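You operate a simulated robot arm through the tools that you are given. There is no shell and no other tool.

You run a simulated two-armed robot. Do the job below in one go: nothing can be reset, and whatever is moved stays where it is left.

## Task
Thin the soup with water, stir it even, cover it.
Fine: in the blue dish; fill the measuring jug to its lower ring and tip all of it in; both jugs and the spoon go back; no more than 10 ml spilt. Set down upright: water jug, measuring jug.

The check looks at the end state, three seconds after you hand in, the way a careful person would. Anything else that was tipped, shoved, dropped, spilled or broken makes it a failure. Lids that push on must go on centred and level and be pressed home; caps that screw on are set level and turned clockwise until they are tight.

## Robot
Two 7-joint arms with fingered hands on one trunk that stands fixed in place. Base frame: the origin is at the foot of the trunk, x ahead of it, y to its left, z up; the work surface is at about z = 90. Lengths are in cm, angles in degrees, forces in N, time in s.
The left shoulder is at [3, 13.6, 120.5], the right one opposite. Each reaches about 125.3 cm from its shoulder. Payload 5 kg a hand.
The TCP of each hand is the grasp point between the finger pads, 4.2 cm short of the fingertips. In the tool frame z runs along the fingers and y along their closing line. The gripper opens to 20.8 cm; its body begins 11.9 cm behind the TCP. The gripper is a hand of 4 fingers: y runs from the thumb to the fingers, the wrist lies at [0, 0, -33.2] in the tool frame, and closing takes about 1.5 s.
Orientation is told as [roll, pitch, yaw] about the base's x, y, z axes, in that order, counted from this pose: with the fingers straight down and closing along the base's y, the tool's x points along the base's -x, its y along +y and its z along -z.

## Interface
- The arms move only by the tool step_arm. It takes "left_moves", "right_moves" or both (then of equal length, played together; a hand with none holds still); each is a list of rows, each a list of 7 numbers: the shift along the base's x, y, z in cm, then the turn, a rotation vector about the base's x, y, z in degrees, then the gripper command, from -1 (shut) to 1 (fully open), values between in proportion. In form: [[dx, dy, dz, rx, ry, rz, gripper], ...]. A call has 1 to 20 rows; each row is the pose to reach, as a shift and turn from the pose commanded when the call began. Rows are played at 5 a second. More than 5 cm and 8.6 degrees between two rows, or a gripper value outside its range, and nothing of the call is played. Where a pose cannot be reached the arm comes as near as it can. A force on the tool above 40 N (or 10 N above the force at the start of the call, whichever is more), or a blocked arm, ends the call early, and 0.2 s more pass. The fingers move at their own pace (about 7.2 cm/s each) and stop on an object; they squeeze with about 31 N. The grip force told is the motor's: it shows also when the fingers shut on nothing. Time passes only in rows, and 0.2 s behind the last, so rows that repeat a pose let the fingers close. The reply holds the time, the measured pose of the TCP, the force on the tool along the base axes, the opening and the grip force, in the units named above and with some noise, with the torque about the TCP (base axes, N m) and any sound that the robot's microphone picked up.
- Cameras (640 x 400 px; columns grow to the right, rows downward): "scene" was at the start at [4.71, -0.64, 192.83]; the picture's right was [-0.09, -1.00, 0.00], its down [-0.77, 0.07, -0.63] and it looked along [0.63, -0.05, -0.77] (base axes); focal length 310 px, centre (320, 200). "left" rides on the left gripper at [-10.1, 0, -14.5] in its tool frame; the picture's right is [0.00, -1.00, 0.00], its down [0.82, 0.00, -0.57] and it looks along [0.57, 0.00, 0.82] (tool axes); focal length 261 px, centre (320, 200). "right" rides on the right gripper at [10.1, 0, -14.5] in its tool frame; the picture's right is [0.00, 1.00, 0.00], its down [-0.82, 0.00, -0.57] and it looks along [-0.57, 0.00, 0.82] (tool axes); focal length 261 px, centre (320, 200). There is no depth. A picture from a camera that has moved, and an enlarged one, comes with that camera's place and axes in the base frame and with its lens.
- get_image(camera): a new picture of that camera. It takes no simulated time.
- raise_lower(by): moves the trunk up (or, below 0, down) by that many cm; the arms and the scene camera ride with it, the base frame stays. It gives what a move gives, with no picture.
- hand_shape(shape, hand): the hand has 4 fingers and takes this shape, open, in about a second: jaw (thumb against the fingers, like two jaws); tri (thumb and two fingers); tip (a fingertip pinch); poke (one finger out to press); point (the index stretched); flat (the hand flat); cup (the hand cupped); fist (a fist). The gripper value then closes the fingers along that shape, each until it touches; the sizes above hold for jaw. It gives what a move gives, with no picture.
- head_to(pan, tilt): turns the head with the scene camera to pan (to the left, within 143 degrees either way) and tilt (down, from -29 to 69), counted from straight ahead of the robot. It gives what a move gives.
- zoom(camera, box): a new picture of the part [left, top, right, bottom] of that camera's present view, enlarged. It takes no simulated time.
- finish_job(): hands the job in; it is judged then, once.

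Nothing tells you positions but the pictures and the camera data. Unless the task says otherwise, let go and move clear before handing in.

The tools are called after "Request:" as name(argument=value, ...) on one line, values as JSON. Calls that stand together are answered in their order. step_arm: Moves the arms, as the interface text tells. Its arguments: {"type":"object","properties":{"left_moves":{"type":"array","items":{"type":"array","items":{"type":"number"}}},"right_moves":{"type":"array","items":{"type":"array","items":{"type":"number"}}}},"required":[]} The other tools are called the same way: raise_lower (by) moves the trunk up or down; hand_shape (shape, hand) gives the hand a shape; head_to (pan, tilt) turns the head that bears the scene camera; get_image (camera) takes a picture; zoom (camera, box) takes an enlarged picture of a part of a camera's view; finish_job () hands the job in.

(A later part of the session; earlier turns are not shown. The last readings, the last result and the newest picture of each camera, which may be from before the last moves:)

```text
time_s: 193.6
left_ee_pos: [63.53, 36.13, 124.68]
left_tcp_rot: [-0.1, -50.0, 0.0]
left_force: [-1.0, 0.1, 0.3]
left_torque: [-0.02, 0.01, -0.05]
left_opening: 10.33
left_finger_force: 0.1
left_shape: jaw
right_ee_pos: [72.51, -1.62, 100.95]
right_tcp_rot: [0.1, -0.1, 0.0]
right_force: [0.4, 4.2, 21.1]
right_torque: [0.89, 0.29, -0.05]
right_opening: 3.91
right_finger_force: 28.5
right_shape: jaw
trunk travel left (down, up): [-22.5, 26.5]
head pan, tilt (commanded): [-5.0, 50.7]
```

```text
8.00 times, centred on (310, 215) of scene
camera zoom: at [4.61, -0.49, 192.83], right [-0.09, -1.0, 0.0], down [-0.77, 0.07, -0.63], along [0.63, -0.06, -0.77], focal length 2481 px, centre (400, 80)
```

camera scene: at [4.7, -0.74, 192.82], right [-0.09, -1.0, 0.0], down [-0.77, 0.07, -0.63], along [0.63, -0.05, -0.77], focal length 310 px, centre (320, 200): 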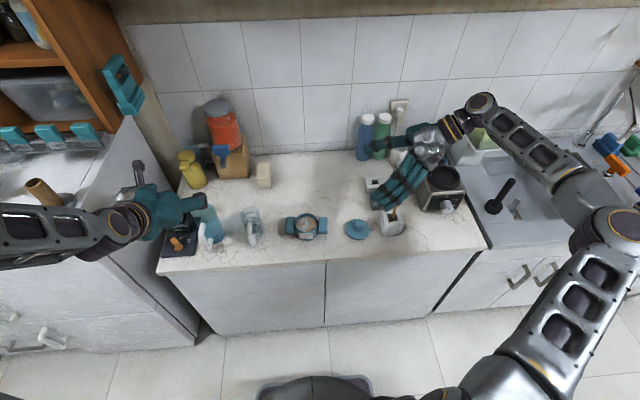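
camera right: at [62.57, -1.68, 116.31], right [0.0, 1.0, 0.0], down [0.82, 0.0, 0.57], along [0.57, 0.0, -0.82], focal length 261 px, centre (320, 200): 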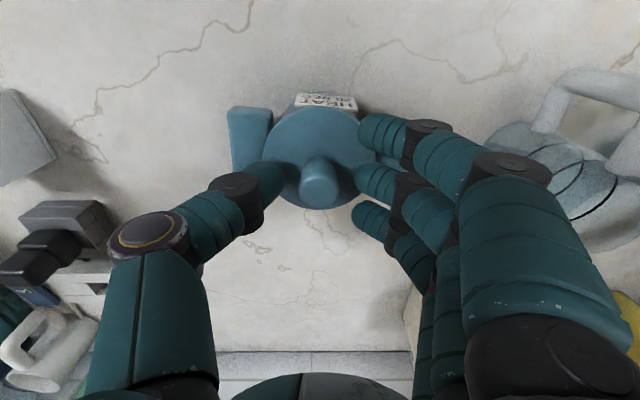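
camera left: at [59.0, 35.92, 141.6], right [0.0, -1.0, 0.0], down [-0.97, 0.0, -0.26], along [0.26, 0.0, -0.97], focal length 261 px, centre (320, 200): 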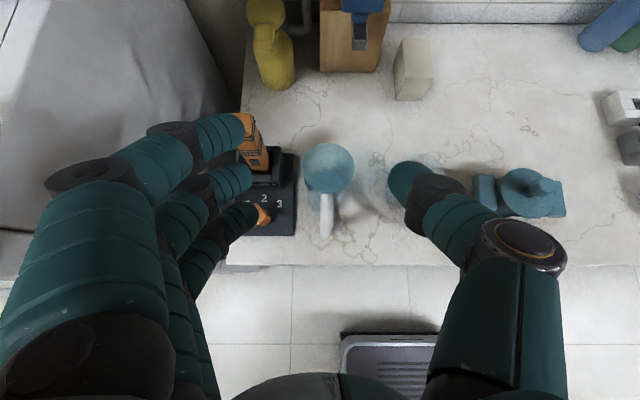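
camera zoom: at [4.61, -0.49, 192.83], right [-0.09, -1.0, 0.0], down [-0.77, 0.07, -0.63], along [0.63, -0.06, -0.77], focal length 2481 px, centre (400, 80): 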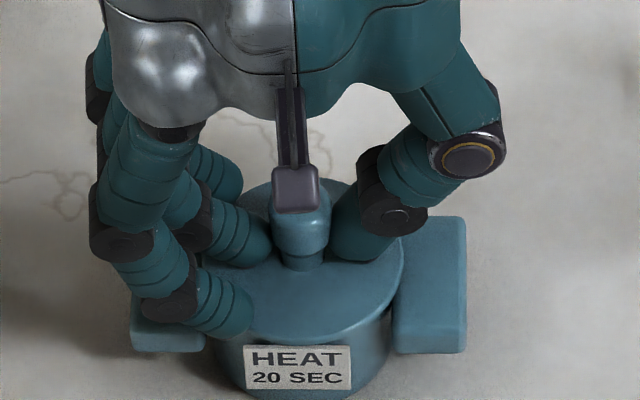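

The load isn't balanced this way. I'll lift off and check the lid's seating.

Request:
step_arm(right_moves=[[0, 0, 0.5, 0, 0, 0, -0.45], [0, 0, 2, 0, 0, 0, -0.4], [0, 0, 5, 0, 0, 0, -0.3], [0, 0, 9, 0, 0, 0, -0.2], [0, 0, 13, 0, 0, 0, -0.2], [0, 0, 16, 0, 0, 0, -0.2], [0, 0, 16, 0, 0, 0, -0.2]])

Request:
zoom(camera="scene", box=[285, 200, 335, 240])

Request:
zoom(camera="left", box=[485, 145, 575, 225])

Request:
zoom(camera="right", box=[260, 60, 400, 160])

```text
time_s: 195.2
left_ee_pos: [63.65, 35.93, 124.48]
left_tcp_rot: [0.0, -49.9, -0.1]
left_force: [-0.2, 0.4, 0.4]
left_torque: [0.01, 0.0, -0.01]
left_opening: 10.32
left_finger_force: 0.2
left_shape: jaw
right_ee_pos: [72.57, -1.74, 116.75]
right_tcp_rot: [0.0, 0.0, -0.1]
right_force: [0.4, -0.4, -0.4]
right_torque: [-0.01, 0.03, 0.01]
right_opening: 8.27
right_finger_force: 0.0
right_shape: jaw
trunk travel left (down, up): [-22.5, 26.5]
head pan, tilt (commanded): [-5.0, 50.7]
```

```text
10.00 times, centred on (310, 220) of scene
camera zoom: at [4.76, -0.61, 192.82], right [-0.09, -1.0, 0.0], down [-0.77, 0.07, -0.63], along [0.63, -0.06, -0.77], focal length 3101 px, centre (420, 0)
```

zoom: 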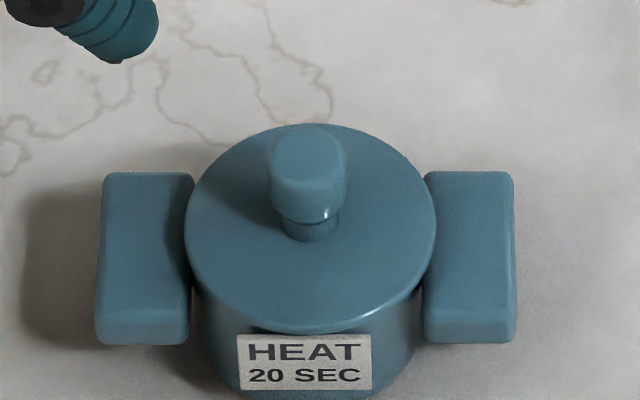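

```text
5.00 times, centred on (530, 185) of left
camera zoom: at [59.04, 35.94, 141.58], right [0.0, -1.0, 0.0], down [-0.97, 0.0, -0.26], along [0.26, 0.0, -0.97], focal length 1303 px, centre (-730, 275)
```

zoom: 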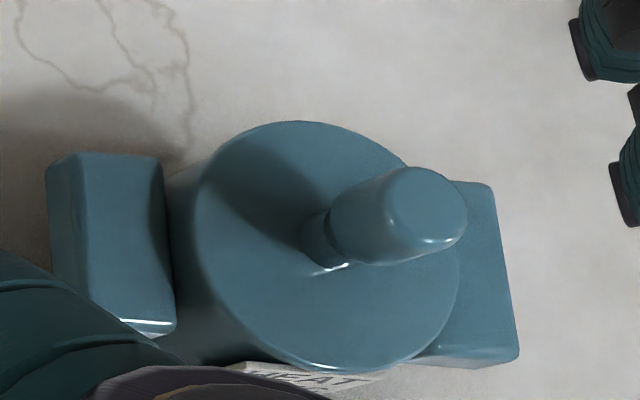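

```text
4.00 times, centred on (330, 110) of right
camera zoom: at [62.59, -1.73, 131.19], right [0.0, 1.0, 0.0], down [0.82, 0.0, 0.57], along [0.57, 0.0, -0.82], focal length 1043 px, centre (280, 560)
```

zoom: 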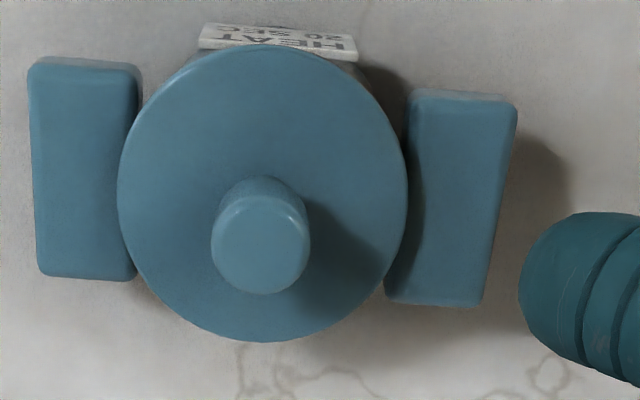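

The lid still sits centred; the dish itself slid about half a centimetre. I'll inspect the seam closely.

Request:
zoom(camera="scene", box=[295, 215, 325, 240])

Request:
zoom(camera="right", box=[285, 60, 355, 110])

Request:
zoom(camera="left", box=[500, 170, 550, 220])

```text
16.00 times, centred on (310, 228) of scene
camera zoom: at [4.76, -0.61, 192.82], right [-0.09, -1.0, 0.0], down [-0.77, 0.07, -0.63], along [0.63, -0.06, -0.77], focal length 4961 px, centre (480, -240)
```

zoom: 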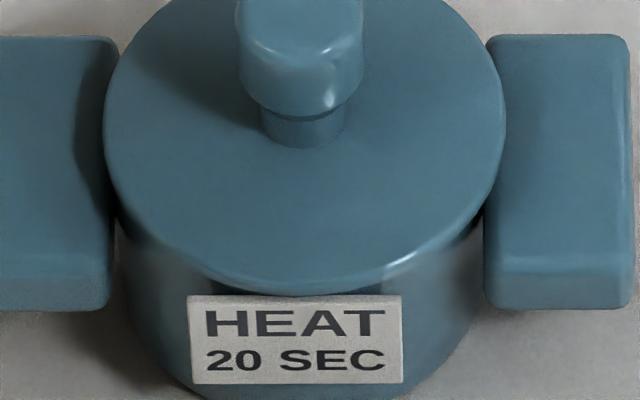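

```text
8.00 times, centred on (320, 85) of right
camera zoom: at [62.59, -1.73, 131.19], right [0.0, 1.0, 0.0], down [0.82, 0.0, 0.57], along [0.57, 0.0, -0.82], focal length 2085 px, centre (320, 1120)
```

zoom: 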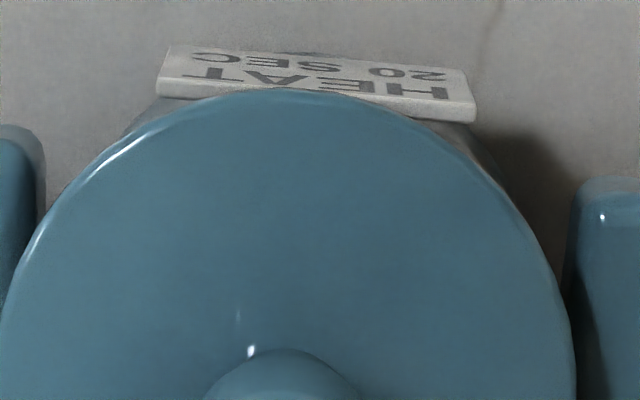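

```text
8.00 times, centred on (525, 195) of left
camera zoom: at [59.04, 35.94, 141.58], right [0.0, -1.0, 0.0], down [-0.97, 0.0, -0.26], along [0.26, 0.0, -0.97], focal length 2085 px, centre (-1320, 240)
```

zoom: 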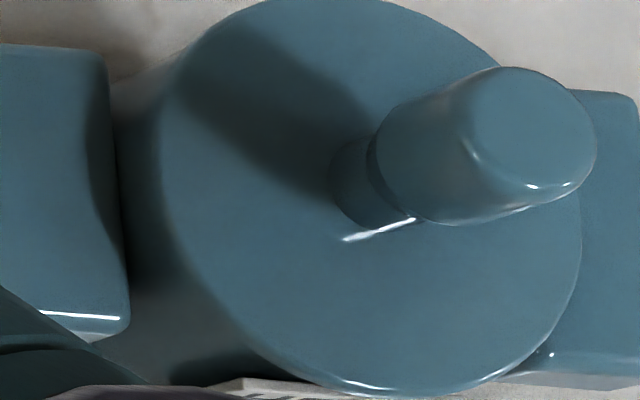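

The seam is hidden from above by the lid's overhang. I'll bring the right camera low and to the front-right for a side view.

Request:
step_arm(right_moves=[[-1, -1.5, 2, 0, 0, 6, 0], [-2.5, -3, 4, 0, 0, 12, 0.2], [-4, -4.5, 6, 0, 0, 19, 0.4], [-5.5, -6, 7, 0, 0, 26, 0.6], [-7, -7.5, 8, 0, 0, 33, 0.8], [-8.5, -9, 8, 0, 0, 40, 1], [-9, -10, 8, 0, 0, 45, 1], [-9, -10, 8, 0, 0, 45, 1]])

Request:
step_arm(right_moves=[[0, 0, -2, 5, -5, 0, 1], [0, 0, -5, 10, -10, 0, 1], [0, 0, -8, 15, -15, 0, 1], [0, 0, -11, 20, -20, 0, 1], [0, 0, -14, 25, -25, 0, 1], [0, 0, -17, 30, -30, 0, 1], [0, 0, -20, 35.4, -35.4, 0, 1], [0, 0, -22, 35.4, -35.4, 0, 1], [0, 0, -22, 35.4, -35.4, 0, 1]])

Request:
get_image(camera="right")

Request:
zoom(camera="right", box=[250, 90, 410, 200])

```text
time_s: 197.0
left_ee_pos: [63.64, 36.01, 124.59]
left_tcp_rot: [0.1, -49.9, 0.0]
left_force: [-0.6, 0.6, 0.8]
left_torque: [-0.01, 0.02, -0.01]
left_opening: 10.33
left_finger_force: 0.1
left_shape: jaw
right_ee_pos: [63.58, -11.62, 124.83]
right_tcp_rot: [-0.1, 0.0, 45.1]
right_force: [0.4, -0.7, 0.9]
right_torque: [-0.02, 0.0, 0.02]
right_opening: 20.79
right_finger_force: 0.1
right_shape: jaw
trunk travel left (down, up): [-22.5, 26.5]
head pan, tilt (commanded): [-5.0, 50.7]
```

```text
time_s: 199.0
left_ee_pos: [63.63, 35.82, 124.59]
left_tcp_rot: [0.0, -50.0, -0.1]
left_force: [0.0, -0.3, 0.7]
left_torque: [0.06, -0.01, 0.05]
left_opening: 10.35
left_finger_force: 0.1
left_shape: jaw
right_ee_pos: [63.6, -11.88, 102.74]
right_tcp_rot: [0.0, -50.1, 45.0]
right_force: [-0.1, 0.7, 0.8]
right_torque: [0.02, -0.01, 0.01]
right_opening: 20.79
right_finger_force: 0.0
right_shape: jaw
trunk travel left (down, up): [-22.5, 26.5]
head pan, tilt (commanded): [-5.0, 50.7]
```

```text
taken
camera right: at [51.27, -24.23, 104.27], right [-0.7, 0.71, 0.0], down [0.06, 0.06, 1.0], along [0.71, 0.7, -0.09], focal length 261 px, centre (320, 200)
```

right: 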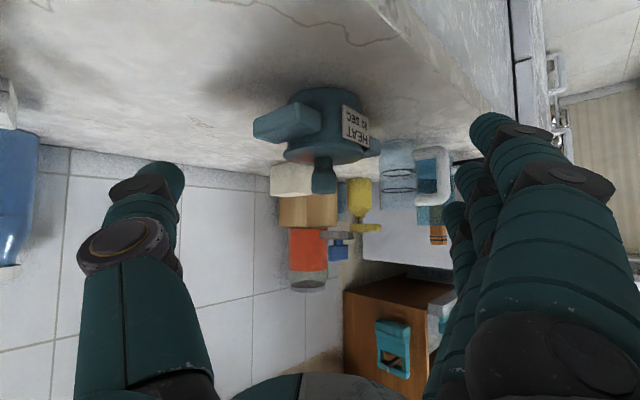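

```text
3.64 times, centred on (330, 145) of right
camera zoom: at [51.27, -24.23, 104.27], right [-0.7, 0.71, 0.0], down [0.06, 0.06, 1.0], along [0.71, 0.7, -0.09], focal length 948 px, centre (284, 400)
```

zoom: 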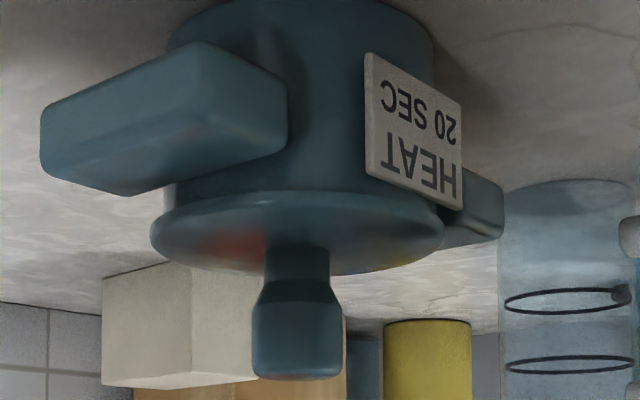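

Now I can see the lid edge-on. I'll zoom right in on the seam.

Request:
zoom(camera="right", box=[280, 130, 370, 175])

Request:
zoom(camera="right", box=[280, 130, 320, 160])

Request:
zoom(camera="right", box=[330, 130, 370, 160])

```text
7.11 times, centred on (325, 152) of right
camera zoom: at [51.27, -24.23, 104.27], right [-0.7, 0.71, 0.0], down [0.06, 0.06, 1.0], along [0.71, 0.7, -0.09], focal length 1854 px, centre (284, 538)
```

zoom: 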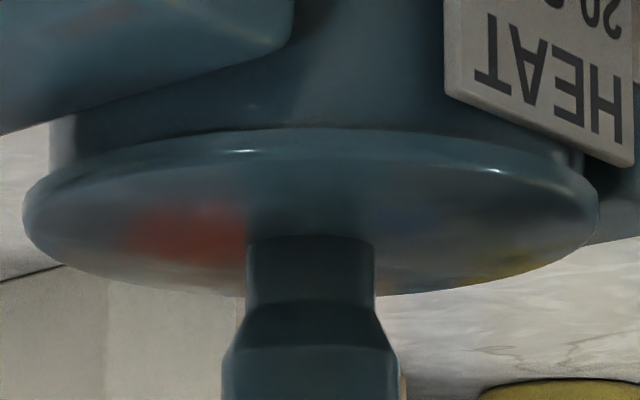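

```text
13.33 times, centred on (300, 145) of right
camera zoom: at [51.27, -24.23, 104.27], right [-0.7, 0.71, 0.0], down [0.06, 0.06, 1.0], along [0.71, 0.7, -0.09], focal length 3475 px, centre (587, 933)
```

zoom: 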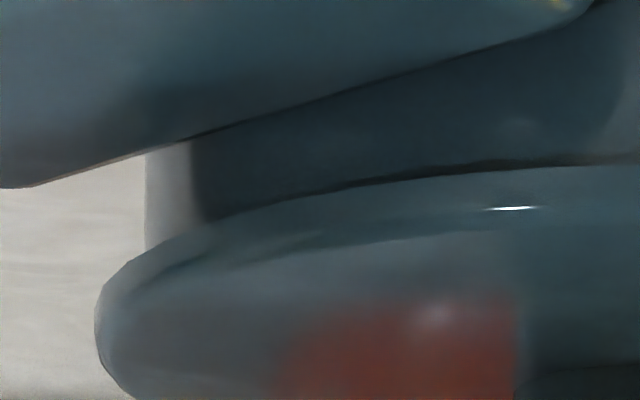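

```text
13.33 times, centred on (350, 145) of right
camera zoom: at [51.27, -24.23, 104.27], right [-0.7, 0.71, 0.0], down [0.06, 0.06, 1.0], along [0.71, 0.7, -0.09], focal length 3475 px, centre (-80, 933)
```

zoom: 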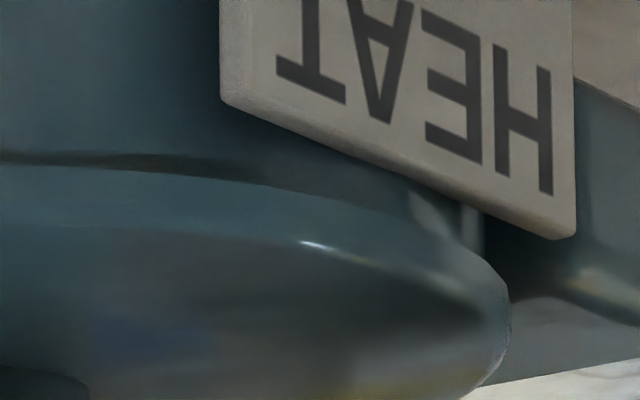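

The lid is level with only a hairline seam. To be sure it's home I'll give a central push on the knob, with the fist, after checking its geometry. First I'll bring the hand back up and straight.

Request:
step_arm(right_moves=[[0, 0, 2, -5, 5, 0, 1], [0, 0, 5, -10, 10, 0, 1], [0, 0, 8, -15, 15, 0, 1], [0, 0, 11, -20, 20, 0, 0.6], [0, 0, 14, -25, 25, 0, 0.2], [0, 0, 17, -30, 30, 0, 0], [0, 0, 20, -35.4, 35.4, 0, -0.2], [0, 0, 22, -35.4, 35.4, 0, -0.2]])

Request:
step_arm(right_moves=[[1, 1.5, 0, 0, 0, -6, -0.2], [2.5, 3, 0, 0, 0, -12, -0.2], [4, 4.5, 0, 0, 0, -19, -0.2], [5.5, 6, 0, 0, 0, -26, -0.2], [7, 7.5, 0, 0, 0, -33, -0.2], [8.5, 9, 0, 0, 0, -40, -0.2], [9, 10, 0, 0, 0, -45, -0.2], [9, 10, 0, 0, 0, -45, -0.2]])

Request:
hand_shape(hand="right", shape="fist")

Request:
step_arm(right_moves=[[0, 0, -2, 0, 0, 0, -1], [0, 0, -5, 0, 0, 0, -1], [0, 0, -8, 0, 0, 0, -1], [0, 0, -11, 0, 0, 0, -1], [0, 0, -12, 0, 0, 0, -1], [0, 0, -12, 0, 0, 0, -1]])

Request:
zoom(camera="scene", box=[270, 160, 350, 240])

Request:
get_image(camera="left")

Request:
get_image(camera="right")

```text
time_s: 200.8
left_ee_pos: [63.49, 35.75, 124.71]
left_tcp_rot: [0.0, -50.0, 0.0]
left_force: [-1.2, 0.3, 0.1]
left_torque: [-0.01, -0.04, 0.04]
left_opening: 10.32
left_finger_force: 0.0
left_shape: jaw
right_ee_pos: [63.65, -11.74, 124.97]
right_tcp_rot: [0.0, 0.1, 45.0]
right_force: [-0.4, -0.5, 0.0]
right_torque: [0.05, -0.1, 0.0]
right_opening: 8.4
right_finger_force: 0.0
right_shape: jaw
trunk travel left (down, up): [-22.5, 26.5]
head pan, tilt (commanded): [-5.0, 50.7]
```

```text
time_s: 202.6
left_ee_pos: [63.74, 36.01, 124.72]
left_tcp_rot: [0.0, -50.0, -0.2]
left_force: [0.6, 0.9, -0.5]
left_torque: [-0.04, -0.02, 0.04]
left_opening: 10.3
left_finger_force: 0.1
left_shape: jaw
right_ee_pos: [72.66, -1.79, 124.74]
right_tcp_rot: [0.0, 0.0, -0.1]
right_force: [0.5, 0.5, -0.6]
right_torque: [-0.01, 0.0, 0.02]
right_opening: 8.39
right_finger_force: 0.0
right_shape: jaw
trunk travel left (down, up): [-22.5, 26.5]
head pan, tilt (commanded): [-5.0, 50.7]
```

```text
time_s: 203.5
left_ee_pos: [63.59, 35.93, 124.73]
left_tcp_rot: [0.0, -50.0, -0.1]
left_force: [0.1, -0.1, -0.1]
left_torque: [0.0, 0.02, 0.02]
left_opening: 10.33
left_finger_force: 0.2
left_shape: jaw
right_ee_pos: [72.63, -1.76, 124.87]
right_tcp_rot: [0.1, 0.0, 0.0]
right_force: [-1.3, -0.1, 0.9]
right_torque: [0.06, -0.02, 0.0]
right_opening: 0.0
right_finger_force: 0.1
right_shape: fist
trunk travel left (down, up): [-22.5, 26.5]
head pan, tilt (commanded): [-5.0, 50.7]
```

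```text
time_s: 204.9
left_ee_pos: [63.7, 35.88, 124.65]
left_tcp_rot: [0.0, -49.9, -0.1]
left_force: [-0.2, 1.1, -0.1]
left_torque: [0.03, 0.02, 0.02]
left_opening: 10.34
left_finger_force: 0.1
left_shape: jaw
right_ee_pos: [72.68, -1.74, 112.7]
right_tcp_rot: [0.0, 0.0, 0.0]
right_force: [-0.7, -0.2, 0.1]
right_torque: [0.05, 0.05, -0.02]
right_opening: 0.0
right_finger_force: 0.1
right_shape: fist
trunk travel left (down, up): [-22.5, 26.5]
head pan, tilt (commanded): [-5.0, 50.7]
```

```text
5.00 times, centred on (310, 200) of scene
camera zoom: at [4.73, -0.63, 192.83], right [-0.09, -1.0, 0.0], down [-0.77, 0.07, -0.63], along [0.63, -0.05, -0.77], focal length 1550 px, centre (370, 200)
```

zoom: 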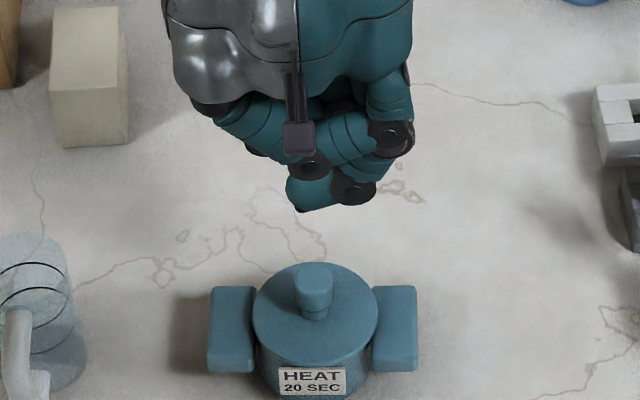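

```text
taken
camera left: at [59.02, 35.93, 141.6], right [0.0, -1.0, 0.0], down [-0.97, 0.0, -0.26], along [0.26, 0.0, -0.97], focal length 261 px, centre (320, 200)
```

left: 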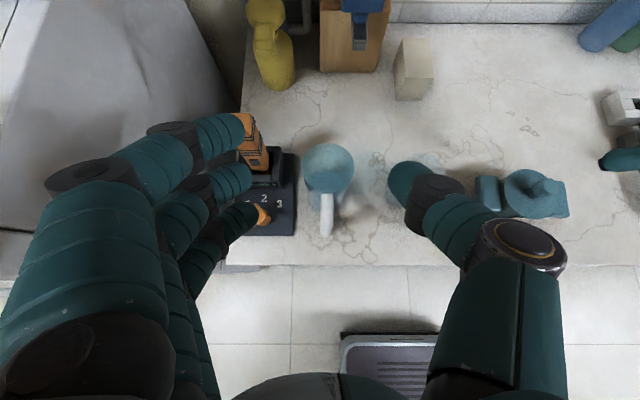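

```text
taken
camera right: at [62.67, -1.66, 127.22], right [0.0, 1.0, 0.0], down [0.82, 0.0, 0.57], along [0.57, 0.0, -0.82], focal length 261 px, centre (320, 200)
```

right: 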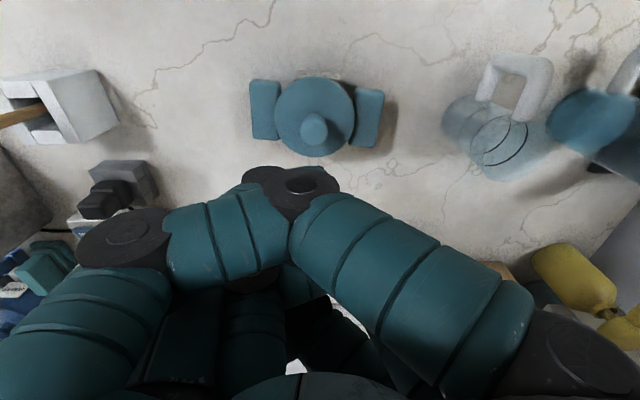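

The fist's lowest point is the thumb tip, about 0.4 cm forward and 3.5 cm below the TCP. I'll centre that over the knob and come down gently.

Request:
step_arm(right_moves=[[-0.3, -0.4, -1, 0, 0, 0, -1], [-0.6, -0.85, -2.5, 0, 0, 0, -1], [-0.6, -0.85, -4, 0, 0, 0, -1], [-0.6, -0.85, -5.5, 0, 0, 0, -1], [-0.6, -0.85, -7, 0, 0, 0, -1], [-0.6, -0.85, -7, 0, 0, 0, -1]])

Request:
zoom(camera="scene", box=[280, 190, 340, 240])

Request:
zoom(camera="left", box=[480, 130, 640, 240])

Request:
zoom(camera="right", box=[240, 80, 400, 200])

```text
time_s: 206.3
left_ee_pos: [63.6, 36.03, 124.66]
left_tcp_rot: [0.0, -50.0, 0.0]
left_force: [0.4, -0.4, 0.3]
left_torque: [0.03, -0.02, 0.02]
left_opening: 10.32
left_finger_force: 0.2
left_shape: jaw
right_ee_pos: [72.1, -2.65, 105.92]
right_tcp_rot: [0.0, 0.1, 0.0]
right_force: [-0.2, -0.9, -0.5]
right_torque: [-0.02, 0.02, 0.01]
right_opening: 0.0
right_finger_force: 0.1
right_shape: fist
trunk travel left (down, up): [-22.5, 26.5]
head pan, tilt (commanded): [-5.0, 50.7]
```

```text
8.00 times, centred on (310, 215) of scene
camera zoom: at [4.66, -0.64, 192.83], right [-0.09, -1.0, 0.0], down [-0.77, 0.07, -0.63], along [0.63, -0.05, -0.77], focal length 2481 px, centre (400, 80)
```

zoom: 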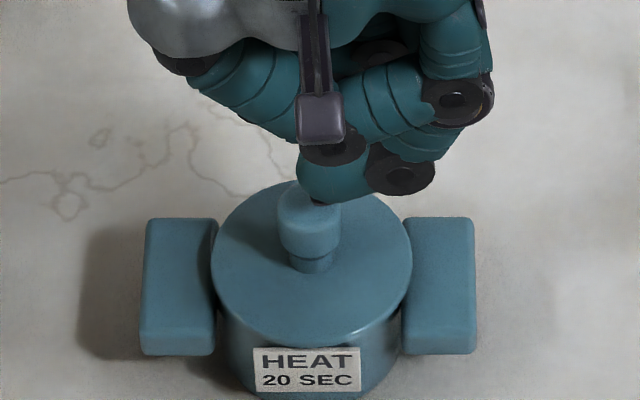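

```text
3.64 times, centred on (560, 185) of left
camera zoom: at [58.97, 35.91, 141.62], right [0.0, -1.0, 0.0], down [-0.97, 0.0, -0.26], along [0.26, 0.0, -0.97], focal length 948 px, centre (-553, 254)
```

zoom: 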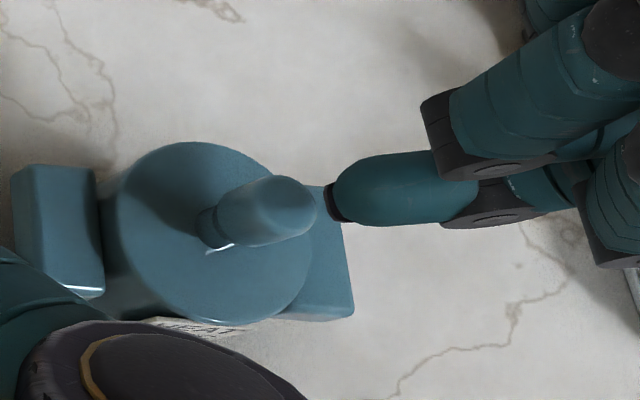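

```text
3.33 times, centred on (320, 140) of right
camera zoom: at [61.98, -2.62, 120.37], right [0.01, 1.0, 0.0], down [0.82, 0.0, 0.57], along [0.57, 0.0, -0.82], focal length 869 px, centre (320, 400)
```

zoom: 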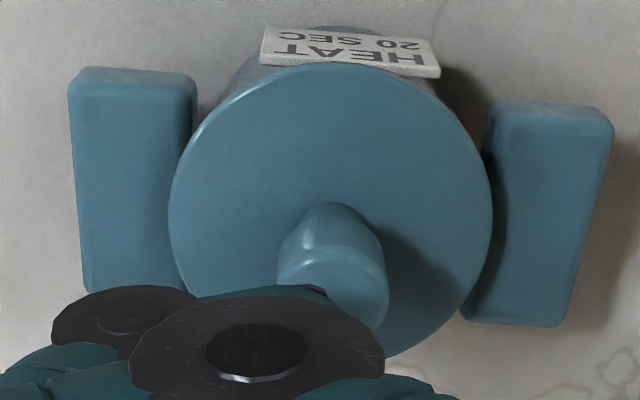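

The thumb tip needs to move slightly left and forward to sit over the knob's centre. I'll adjust and lower to contact.

Request:
step_arm(right_moves=[[0.15, 0.3, 0, 0, 0, 0, -1], [0.3, 0.6, 0, 0, 0, 0, -1], [0.3, 0.6, -0.5, 0, 0, 0, -1], [0.3, 0.6, -0.9, 0, 0, 0, -1], [0.3, 0.6, -0.9, 0, 0, 0, -1]])

Request:
zoom(camera="scene", box=[280, 190, 340, 240])

Request:
zoom(camera="left", box=[480, 130, 640, 240])

```text
time_s: 207.5
left_ee_pos: [63.66, 35.92, 124.64]
left_tcp_rot: [0.0, -49.9, -0.2]
left_force: [-0.2, -0.1, -0.6]
left_torque: [0.01, -0.01, 0.0]
left_opening: 10.34
left_finger_force: 0.0
left_shape: jaw
right_ee_pos: [72.37, -2.03, 104.9]
right_tcp_rot: [-0.1, 0.1, -0.1]
right_force: [0.1, -1.1, 0.6]
right_torque: [0.05, 0.0, 0.03]
right_opening: 0.01
right_finger_force: 0.0
right_shape: fist
trunk travel left (down, up): [-22.5, 26.5]
head pan, tilt (commanded): [-5.0, 50.7]
```

```text
8.00 times, centred on (310, 215) of scene
camera zoom: at [4.7, -0.63, 192.83], right [-0.09, -1.0, 0.0], down [-0.77, 0.07, -0.63], along [0.63, -0.05, -0.77], focal length 2481 px, centre (400, 80)
```

zoom: 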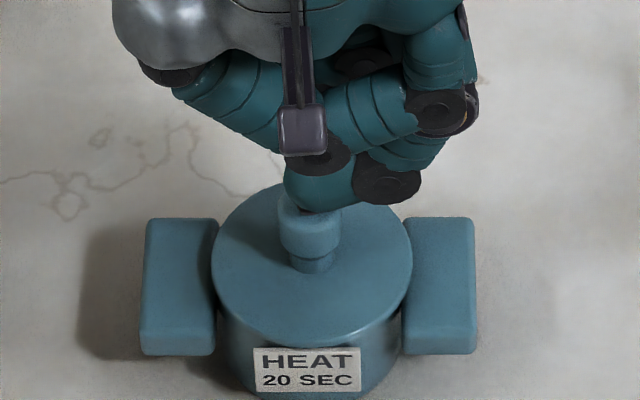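

```text
3.64 times, centred on (560, 185) of left
camera zoom: at [59.0, 35.92, 141.61], right [0.0, -1.0, 0.0], down [-0.97, 0.0, -0.26], along [0.26, 0.0, -0.97], focal length 948 px, centre (-553, 254)
```

zoom: 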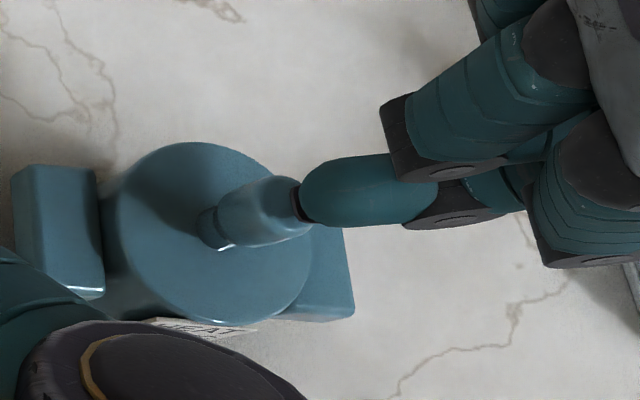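

The thumb is over the knob now. I'll lower to contact and watch the force.

Request:
step_arm(right_moves=[[0, 0, -0.2, 0, 0, 0, -1], [0, 0, -0.4, 0, 0, 0, -1], [0, 0, -0.4, 0, 0, 0, -1]])

Request:
step_arm(right_moves=[[0, 0, -0.2, 0, 0, 0, -1], [0, 0, -0.4, 0, 0, 0, -1], [0, 0, -0.4, 0, 0, 0, -1]])

```text
time_s: 208.3
left_ee_pos: [63.61, 36.01, 124.68]
left_tcp_rot: [0.0, -49.9, 0.0]
left_force: [-0.1, 0.3, -0.4]
left_torque: [0.0, 0.01, 0.02]
left_opening: 10.35
left_finger_force: 0.1
left_shape: jaw
right_ee_pos: [72.3, -2.02, 104.57]
right_tcp_rot: [0.0, -0.1, 0.0]
right_force: [-0.5, 0.3, 0.1]
right_torque: [0.03, 0.0, 0.02]
right_opening: 0.01
right_finger_force: 0.1
right_shape: fist
trunk travel left (down, up): [-22.5, 26.5]
head pan, tilt (commanded): [-5.0, 50.7]
```

```text
time_s: 209.1
left_ee_pos: [63.63, 35.96, 124.79]
left_tcp_rot: [0.1, -49.9, -0.1]
left_force: [0.5, 0.3, 0.9]
left_torque: [0.04, 0.02, -0.02]
left_opening: 10.35
left_finger_force: 0.1
left_shape: jaw
right_ee_pos: [72.27, -2.05, 104.13]
right_tcp_rot: [0.0, 0.0, 0.0]
right_force: [-0.5, 0.7, 2.5]
right_torque: [-0.04, 0.02, 0.03]
right_opening: 0.0
right_finger_force: 0.0
right_shape: fist
trunk travel left (down, up): [-22.5, 26.5]
head pan, tilt (commanded): [-5.0, 50.7]
```

Request:
step_arm(right_moves=[[0, 0, -0.1, 0, 0, 0, -1], [0, 0, -0.2, 0, 0, 0, -1], [0, 0, -0.2, 0, 0, 0, -1]])

Request:
zoom(camera="scene", box=[280, 190, 340, 240])

```text
time_s: 209.9
left_ee_pos: [63.64, 35.89, 124.7]
left_tcp_rot: [0.1, -50.0, -0.1]
left_force: [-0.6, -0.7, 0.2]
left_torque: [-0.03, 0.01, 0.0]
left_opening: 10.34
left_finger_force: 0.1
left_shape: jaw
right_ee_pos: [72.29, -2.01, 104.04]
right_tcp_rot: [0.1, 0.0, 0.0]
right_force: [0.6, -1.7, 7.3]
right_torque: [-0.04, -0.02, 0.01]
right_opening: 0.01
right_finger_force: 0.1
right_shape: fist
trunk travel left (down, up): [-22.5, 26.5]
head pan, tilt (commanded): [-5.0, 50.7]
```

```text
8.00 times, centred on (310, 215) of scene
camera zoom: at [4.66, -0.63, 192.83], right [-0.09, -1.0, 0.0], down [-0.77, 0.07, -0.63], along [0.63, -0.05, -0.77], focal length 2481 px, centre (400, 80)
```

zoom: 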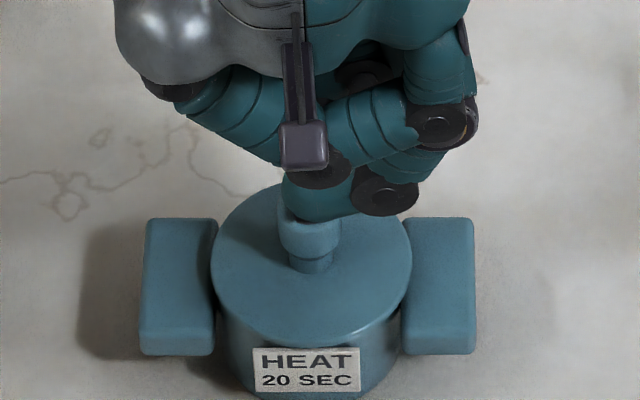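

Contact is central with almost no sideways torque. I'll press harder in steps.

Request:
step_arm(right_moves=[[0, 0, -0.15, 0, 0, 0, -1], [0, 0, -0.3, 0, 0, 0, -1], [0, 0, -0.3, 0, 0, 0, -1]])

Request:
zoom(camera="scene", box=[280, 190, 340, 240])

```text
time_s: 210.7
left_ee_pos: [63.5, 35.96, 124.72]
left_tcp_rot: [0.0, -50.0, 0.0]
left_force: [-0.3, 0.3, 0.5]
left_torque: [0.0, 0.0, 0.07]
left_opening: 10.34
left_finger_force: 0.0
left_shape: jaw
right_ee_pos: [72.33, -2.06, 103.8]
right_tcp_rot: [-0.1, -0.2, -0.1]
right_force: [1.2, -5.7, 19.8]
right_torque: [-0.25, 0.01, -0.01]
right_opening: 0.0
right_finger_force: 0.1
right_shape: fist
trunk travel left (down, up): [-22.5, 26.5]
head pan, tilt (commanded): [-5.0, 50.7]
```

```text
8.00 times, centred on (310, 215) of scene
camera zoom: at [4.54, -0.68, 192.84], right [-0.09, -1.0, 0.0], down [-0.77, 0.07, -0.63], along [0.63, -0.05, -0.77], focal length 2481 px, centre (400, 80)
```

zoom: 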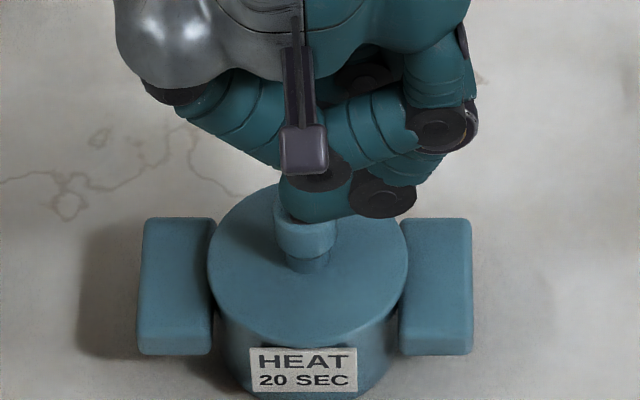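

Request:
step_arm(right_moves=[[0, 0.05, -0.15, 0, 0, 0, -1], [0, 0.1, -0.3, 0, 0, 0, -1], [0, 0.1, -0.35, 0, 0, 0, -1], [0, 0.1, -0.35, 0, 0, 0, -1]])

Request:
zoom(camera="scene", box=[280, 190, 340, 240])

```text
time_s: 211.7
left_ee_pos: [63.45, 35.86, 124.68]
left_tcp_rot: [0.0, -50.0, -0.1]
left_force: [0.9, 0.2, -0.2]
left_torque: [0.03, 0.01, 0.0]
left_opening: 10.33
left_finger_force: 0.1
left_shape: jaw
right_ee_pos: [72.38, -1.88, 103.6]
right_tcp_rot: [0.0, 0.0, -0.1]
right_force: [0.1, -7.7, 31.1]
right_torque: [-0.47, 0.04, -0.04]
right_opening: 0.0
right_finger_force: 0.0
right_shape: fist
trunk travel left (down, up): [-22.5, 26.5]
head pan, tilt (commanded): [-5.0, 50.7]
```

```text
8.00 times, centred on (310, 215) of scene
camera zoom: at [4.45, -0.7, 192.84], right [-0.09, -1.0, 0.0], down [-0.77, 0.07, -0.63], along [0.63, -0.05, -0.77], focal length 2481 px, centre (400, 80)
```

zoom: 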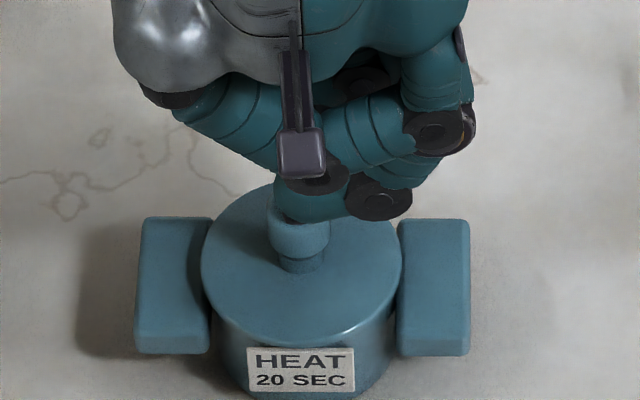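

31 N applied, central and steady. I'll lift off and inspect.

Request:
step_arm(right_moves=[[0, 0, 0.3, 0, 0, 0, -1], [0, 0, 0.8, 0, 0, 0, -1], [0, 0, 2, 0, 0, 0, -1], [0, 0, 5, 0, 0, 0, -1], [0, 0, 9, 0, 0, 0, -1], [0, 0, 13, 0, 0, 0, -1], [0, 0, 17, 0, 0, 0, -1], [0, 0, 21, 0, 0, 0, -1], [0, 0, 21, 0, 0, 0, -1]])

Request:
hand_shape(hand="right", shape="jaw")

Request:
zoom(camera="scene", box=[285, 200, 335, 240])

Request:
zoom(camera="right", box=[250, 60, 400, 160])

Request:
zoom(camera="left", box=[485, 145, 575, 225])

```text
time_s: 213.7
left_ee_pos: [63.68, 35.99, 124.56]
left_tcp_rot: [-0.1, -50.0, 0.0]
left_force: [0.1, 0.2, 0.1]
left_torque: [0.0, 0.04, -0.05]
left_opening: 10.34
left_finger_force: 0.0
left_shape: jaw
right_ee_pos: [72.27, -1.82, 124.02]
right_tcp_rot: [-0.1, 0.0, 0.0]
right_force: [-0.2, 0.2, -0.1]
right_torque: [0.06, 0.1, -0.02]
right_opening: 0.03
right_finger_force: 0.0
right_shape: fist
trunk travel left (down, up): [-22.5, 26.5]
head pan, tilt (commanded): [-5.0, 50.7]
```

```text
time_s: 214.6
left_ee_pos: [63.63, 35.91, 124.69]
left_tcp_rot: [0.1, -50.0, -0.1]
left_force: [0.1, 0.0, 0.4]
left_torque: [0.02, 0.03, -0.01]
left_opening: 10.36
left_finger_force: 0.1
left_shape: jaw
right_ee_pos: [72.19, -1.95, 124.06]
right_tcp_rot: [0.1, 0.0, 0.0]
right_force: [0.0, -1.1, -0.6]
right_torque: [0.04, -0.02, 0.01]
right_opening: 20.77
right_finger_force: 0.0
right_shape: jaw
trunk travel left (down, up): [-22.5, 26.5]
head pan, tilt (commanded): [-5.0, 50.7]
```

```text
10.00 times, centred on (310, 220) of scene
camera zoom: at [4.73, -0.67, 192.83], right [-0.09, -1.0, 0.0], down [-0.77, 0.07, -0.63], along [0.63, -0.05, -0.77], focal length 3101 px, centre (420, 0)
```

zoom: 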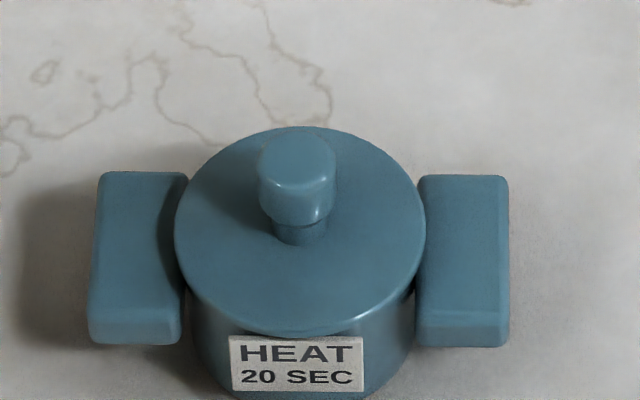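

```text
4.00 times, centred on (325, 110) of right
camera zoom: at [62.15, -1.89, 138.52], right [0.0, 1.0, 0.0], down [0.82, 0.0, 0.57], along [0.57, 0.0, -0.82], focal length 1043 px, centre (300, 560)
```

zoom: 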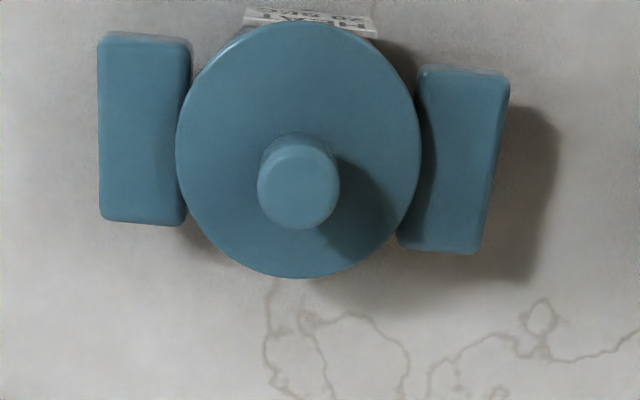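

```text
5.00 times, centred on (530, 185) of left
camera zoom: at [59.02, 35.89, 141.61], right [0.0, -1.0, 0.0], down [-0.97, 0.0, -0.26], along [0.26, 0.0, -0.97], focal length 1303 px, centre (-730, 275)
```

zoom: 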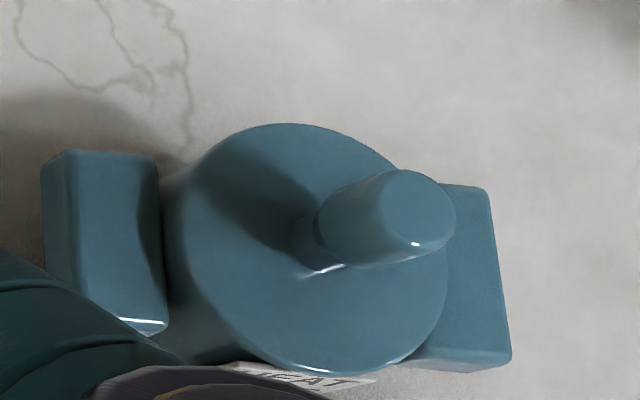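

The lid hasn't sunk any further, so it appears to be home. I'll take one more edge-on look to confirm the seam and level.

Request:
step_arm(right_moves=[[-1, -1.5, 1, 0, 0, 6, 0.5], [-2.5, -3, 1, 0, 0, 12, 0.6], [-4, -4.5, 1, 0, 0, 19, 0.7], [-5.5, -6, 1, 0, 0, 26, 0.8], [-7, -7.5, 1, 0, 0, 33, 1], [-8.5, -9, 1, 0, 0, 40, 1], [-9, -10, 1, 0, 0, 45, 1], [-9, -10, 1, 0, 0, 45, 1]])

Request:
step_arm(right_moves=[[0, 0, -2, 5, -5, 0, 1], [0, 0, -5, 10, -10, 0, 1], [0, 0, -8, 15, -15, 0, 1], [0, 0, -11, 20, -20, 0, 1], [0, 0, -14, 25, -25, 0, 1], [0, 0, -17, 30, -30, 0, 1], [0, 0, -20, 35.4, -35.4, 0, 1], [0, 0, -23, 35.4, -35.4, 0, 1], [0, 0, -26, 35.4, -35.4, 0, 1], [0, 0, -26, 35.4, -35.4, 0, 1]])

Request:
zoom(camera="right", box=[250, 90, 410, 200])

Request:
zoom(camera="right", box=[280, 140, 370, 190])

```text
time_s: 216.4
left_ee_pos: [63.6, 36.01, 124.7]
left_tcp_rot: [0.1, -49.9, 0.0]
left_force: [0.8, -0.2, 0.8]
left_torque: [0.01, -0.02, -0.05]
left_opening: 10.33
left_finger_force: 0.1
left_shape: jaw
right_ee_pos: [63.25, -11.89, 125.31]
right_tcp_rot: [-0.1, 0.0, 45.1]
right_force: [0.7, -0.5, -0.6]
right_torque: [-0.01, -0.02, 0.01]
right_opening: 20.77
right_finger_force: 0.0
right_shape: jaw
trunk travel left (down, up): [-22.5, 26.5]
head pan, tilt (commanded): [-5.0, 50.7]
```

```text
time_s: 218.6
left_ee_pos: [63.48, 35.83, 124.82]
left_tcp_rot: [0.0, -49.9, 0.0]
left_force: [-0.2, 0.0, 0.1]
left_torque: [-0.03, -0.06, -0.03]
left_opening: 10.34
left_finger_force: 0.1
left_shape: jaw
right_ee_pos: [63.31, -11.94, 99.34]
right_tcp_rot: [-0.1, -50.2, 45.1]
right_force: [0.9, 1.1, -0.1]
right_torque: [-0.03, 0.02, -0.05]
right_opening: 20.77
right_finger_force: 0.0
right_shape: jaw
trunk travel left (down, up): [-22.5, 26.5]
head pan, tilt (commanded): [-5.0, 50.7]
```

```text
3.64 times, centred on (330, 145) of right
camera zoom: at [50.88, -24.28, 100.92], right [-0.71, 0.71, 0.0], down [0.06, 0.06, 1.0], along [0.71, 0.7, -0.09], focal length 948 px, centre (284, 400)
```

zoom: 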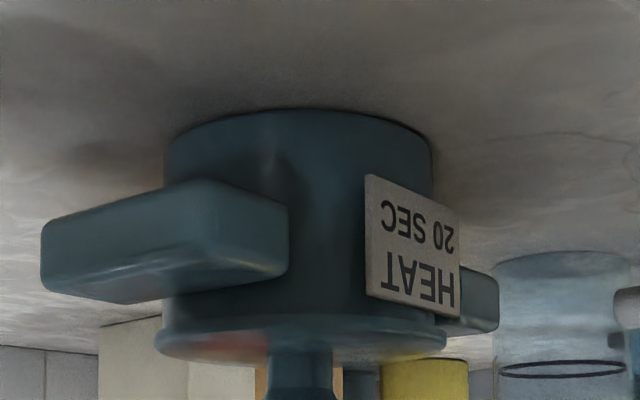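

```text
7.11 times, centred on (325, 165) of right
camera zoom: at [50.88, -24.28, 100.92], right [-0.71, 0.71, 0.0], down [0.06, 0.06, 1.0], along [0.71, 0.7, -0.09], focal length 1854 px, centre (284, 449)
```

zoom: 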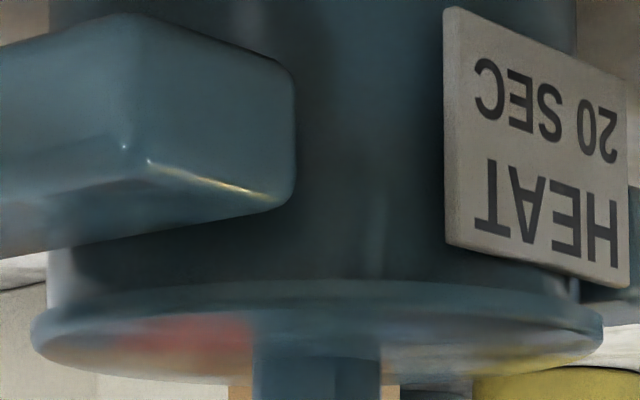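

The lid is flush all round and level, with the seam closed and even overhang. I'll raise the right hand clear and make a final check of the whole counter.

Request:
step_arm(right_moves=[[-0.5, -0.5, 3, 0, 0, 0, 1], [-1, -1, 7, 0, 0, 0, 1], [-1, -1.5, 11, -5, 5, 0, 1], [-1, -2, 15, -10, 10, 0, 1], [-1, -3, 19, -15, 15, 0, 0.6], [-1, -4, 23, -20, 20, 0, 0.3], [-1, -6, 27, -25, 25, 0, 0], [-1, -8, 30, -30, 30, 0, 0], [-1, -10, 33, -35.4, 35.4, 0, 0], [-1, -12, 35, -35.4, 35.4, 0, 0]])

Request:
get_image(camera="scene")

Request:
zoom(camera="scene", box=[150, 160, 310, 270])

Request:
zoom(camera="scene", box=[270, 160, 430, 260])

Request:
get_image(camera="left")

```text
time_s: 220.8
left_ee_pos: [63.49, 35.76, 124.82]
left_tcp_rot: [0.1, -50.0, -0.2]
left_force: [0.0, -3.1, -0.6]
left_torque: [0.35, 0.06, 0.35]
left_opening: 10.35
left_finger_force: 0.1
left_shape: jaw
right_ee_pos: [62.0, -24.46, 134.35]
right_tcp_rot: [0.2, 0.0, 44.5]
right_force: [1.0, 20.1, 7.7]
right_torque: [-2.83, 0.12, 0.02]
right_opening: 10.43
right_finger_force: 0.3
right_shape: jaw
trunk travel left (down, up): [-22.5, 26.5]
head pan, tilt (commanded): [-5.0, 50.7]
```

```text
taken
camera scene: at [4.41, -0.83, 192.85], right [-0.09, -1.0, 0.0], down [-0.77, 0.07, -0.63], along [0.63, -0.06, -0.77], focal length 310 px, centre (320, 200)
```

scene: 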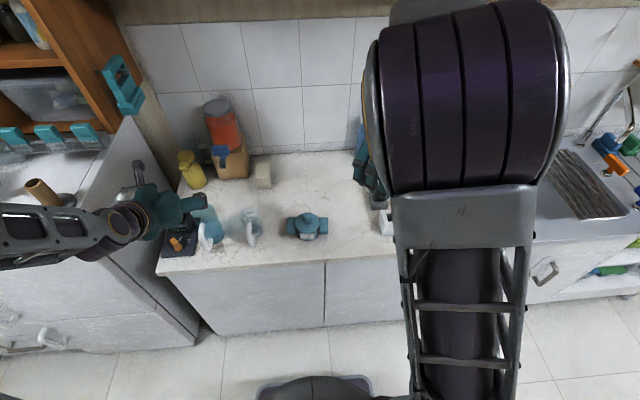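

```text
3.64 times, centred on (230, 215) of scene
camera zoom: at [4.41, -0.83, 192.85], right [-0.09, -1.0, 0.0], down [-0.77, 0.07, -0.63], along [0.63, -0.06, -0.77], focal length 1128 px, centre (647, 146)
```

zoom: 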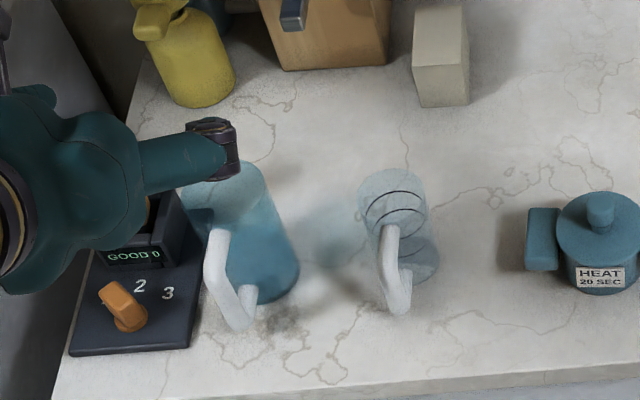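

```text
4.00 times, centred on (350, 210) of scene
camera zoom: at [4.41, -0.83, 192.85], right [-0.09, -1.0, 0.0], down [-0.77, 0.07, -0.63], along [0.63, -0.06, -0.77], focal length 1240 px, centre (200, 160)
```

zoom: 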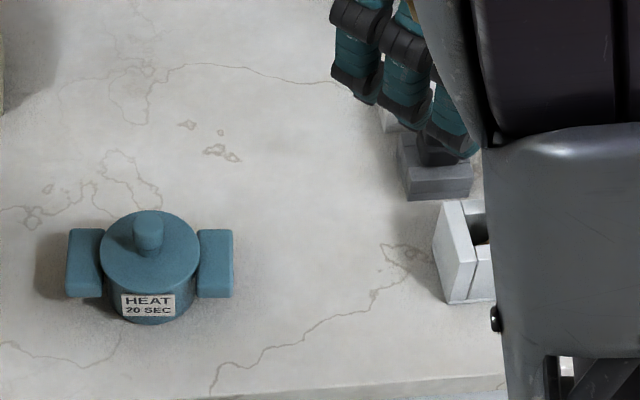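

```text
taken
camera left: at [58.83, 35.67, 141.79], right [0.0, -1.0, 0.0], down [-0.96, 0.0, -0.26], along [0.26, 0.0, -0.96], focal length 261 px, centre (320, 200)
```

left: 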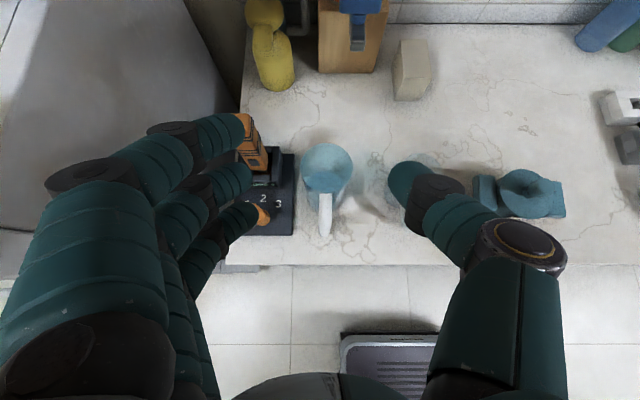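

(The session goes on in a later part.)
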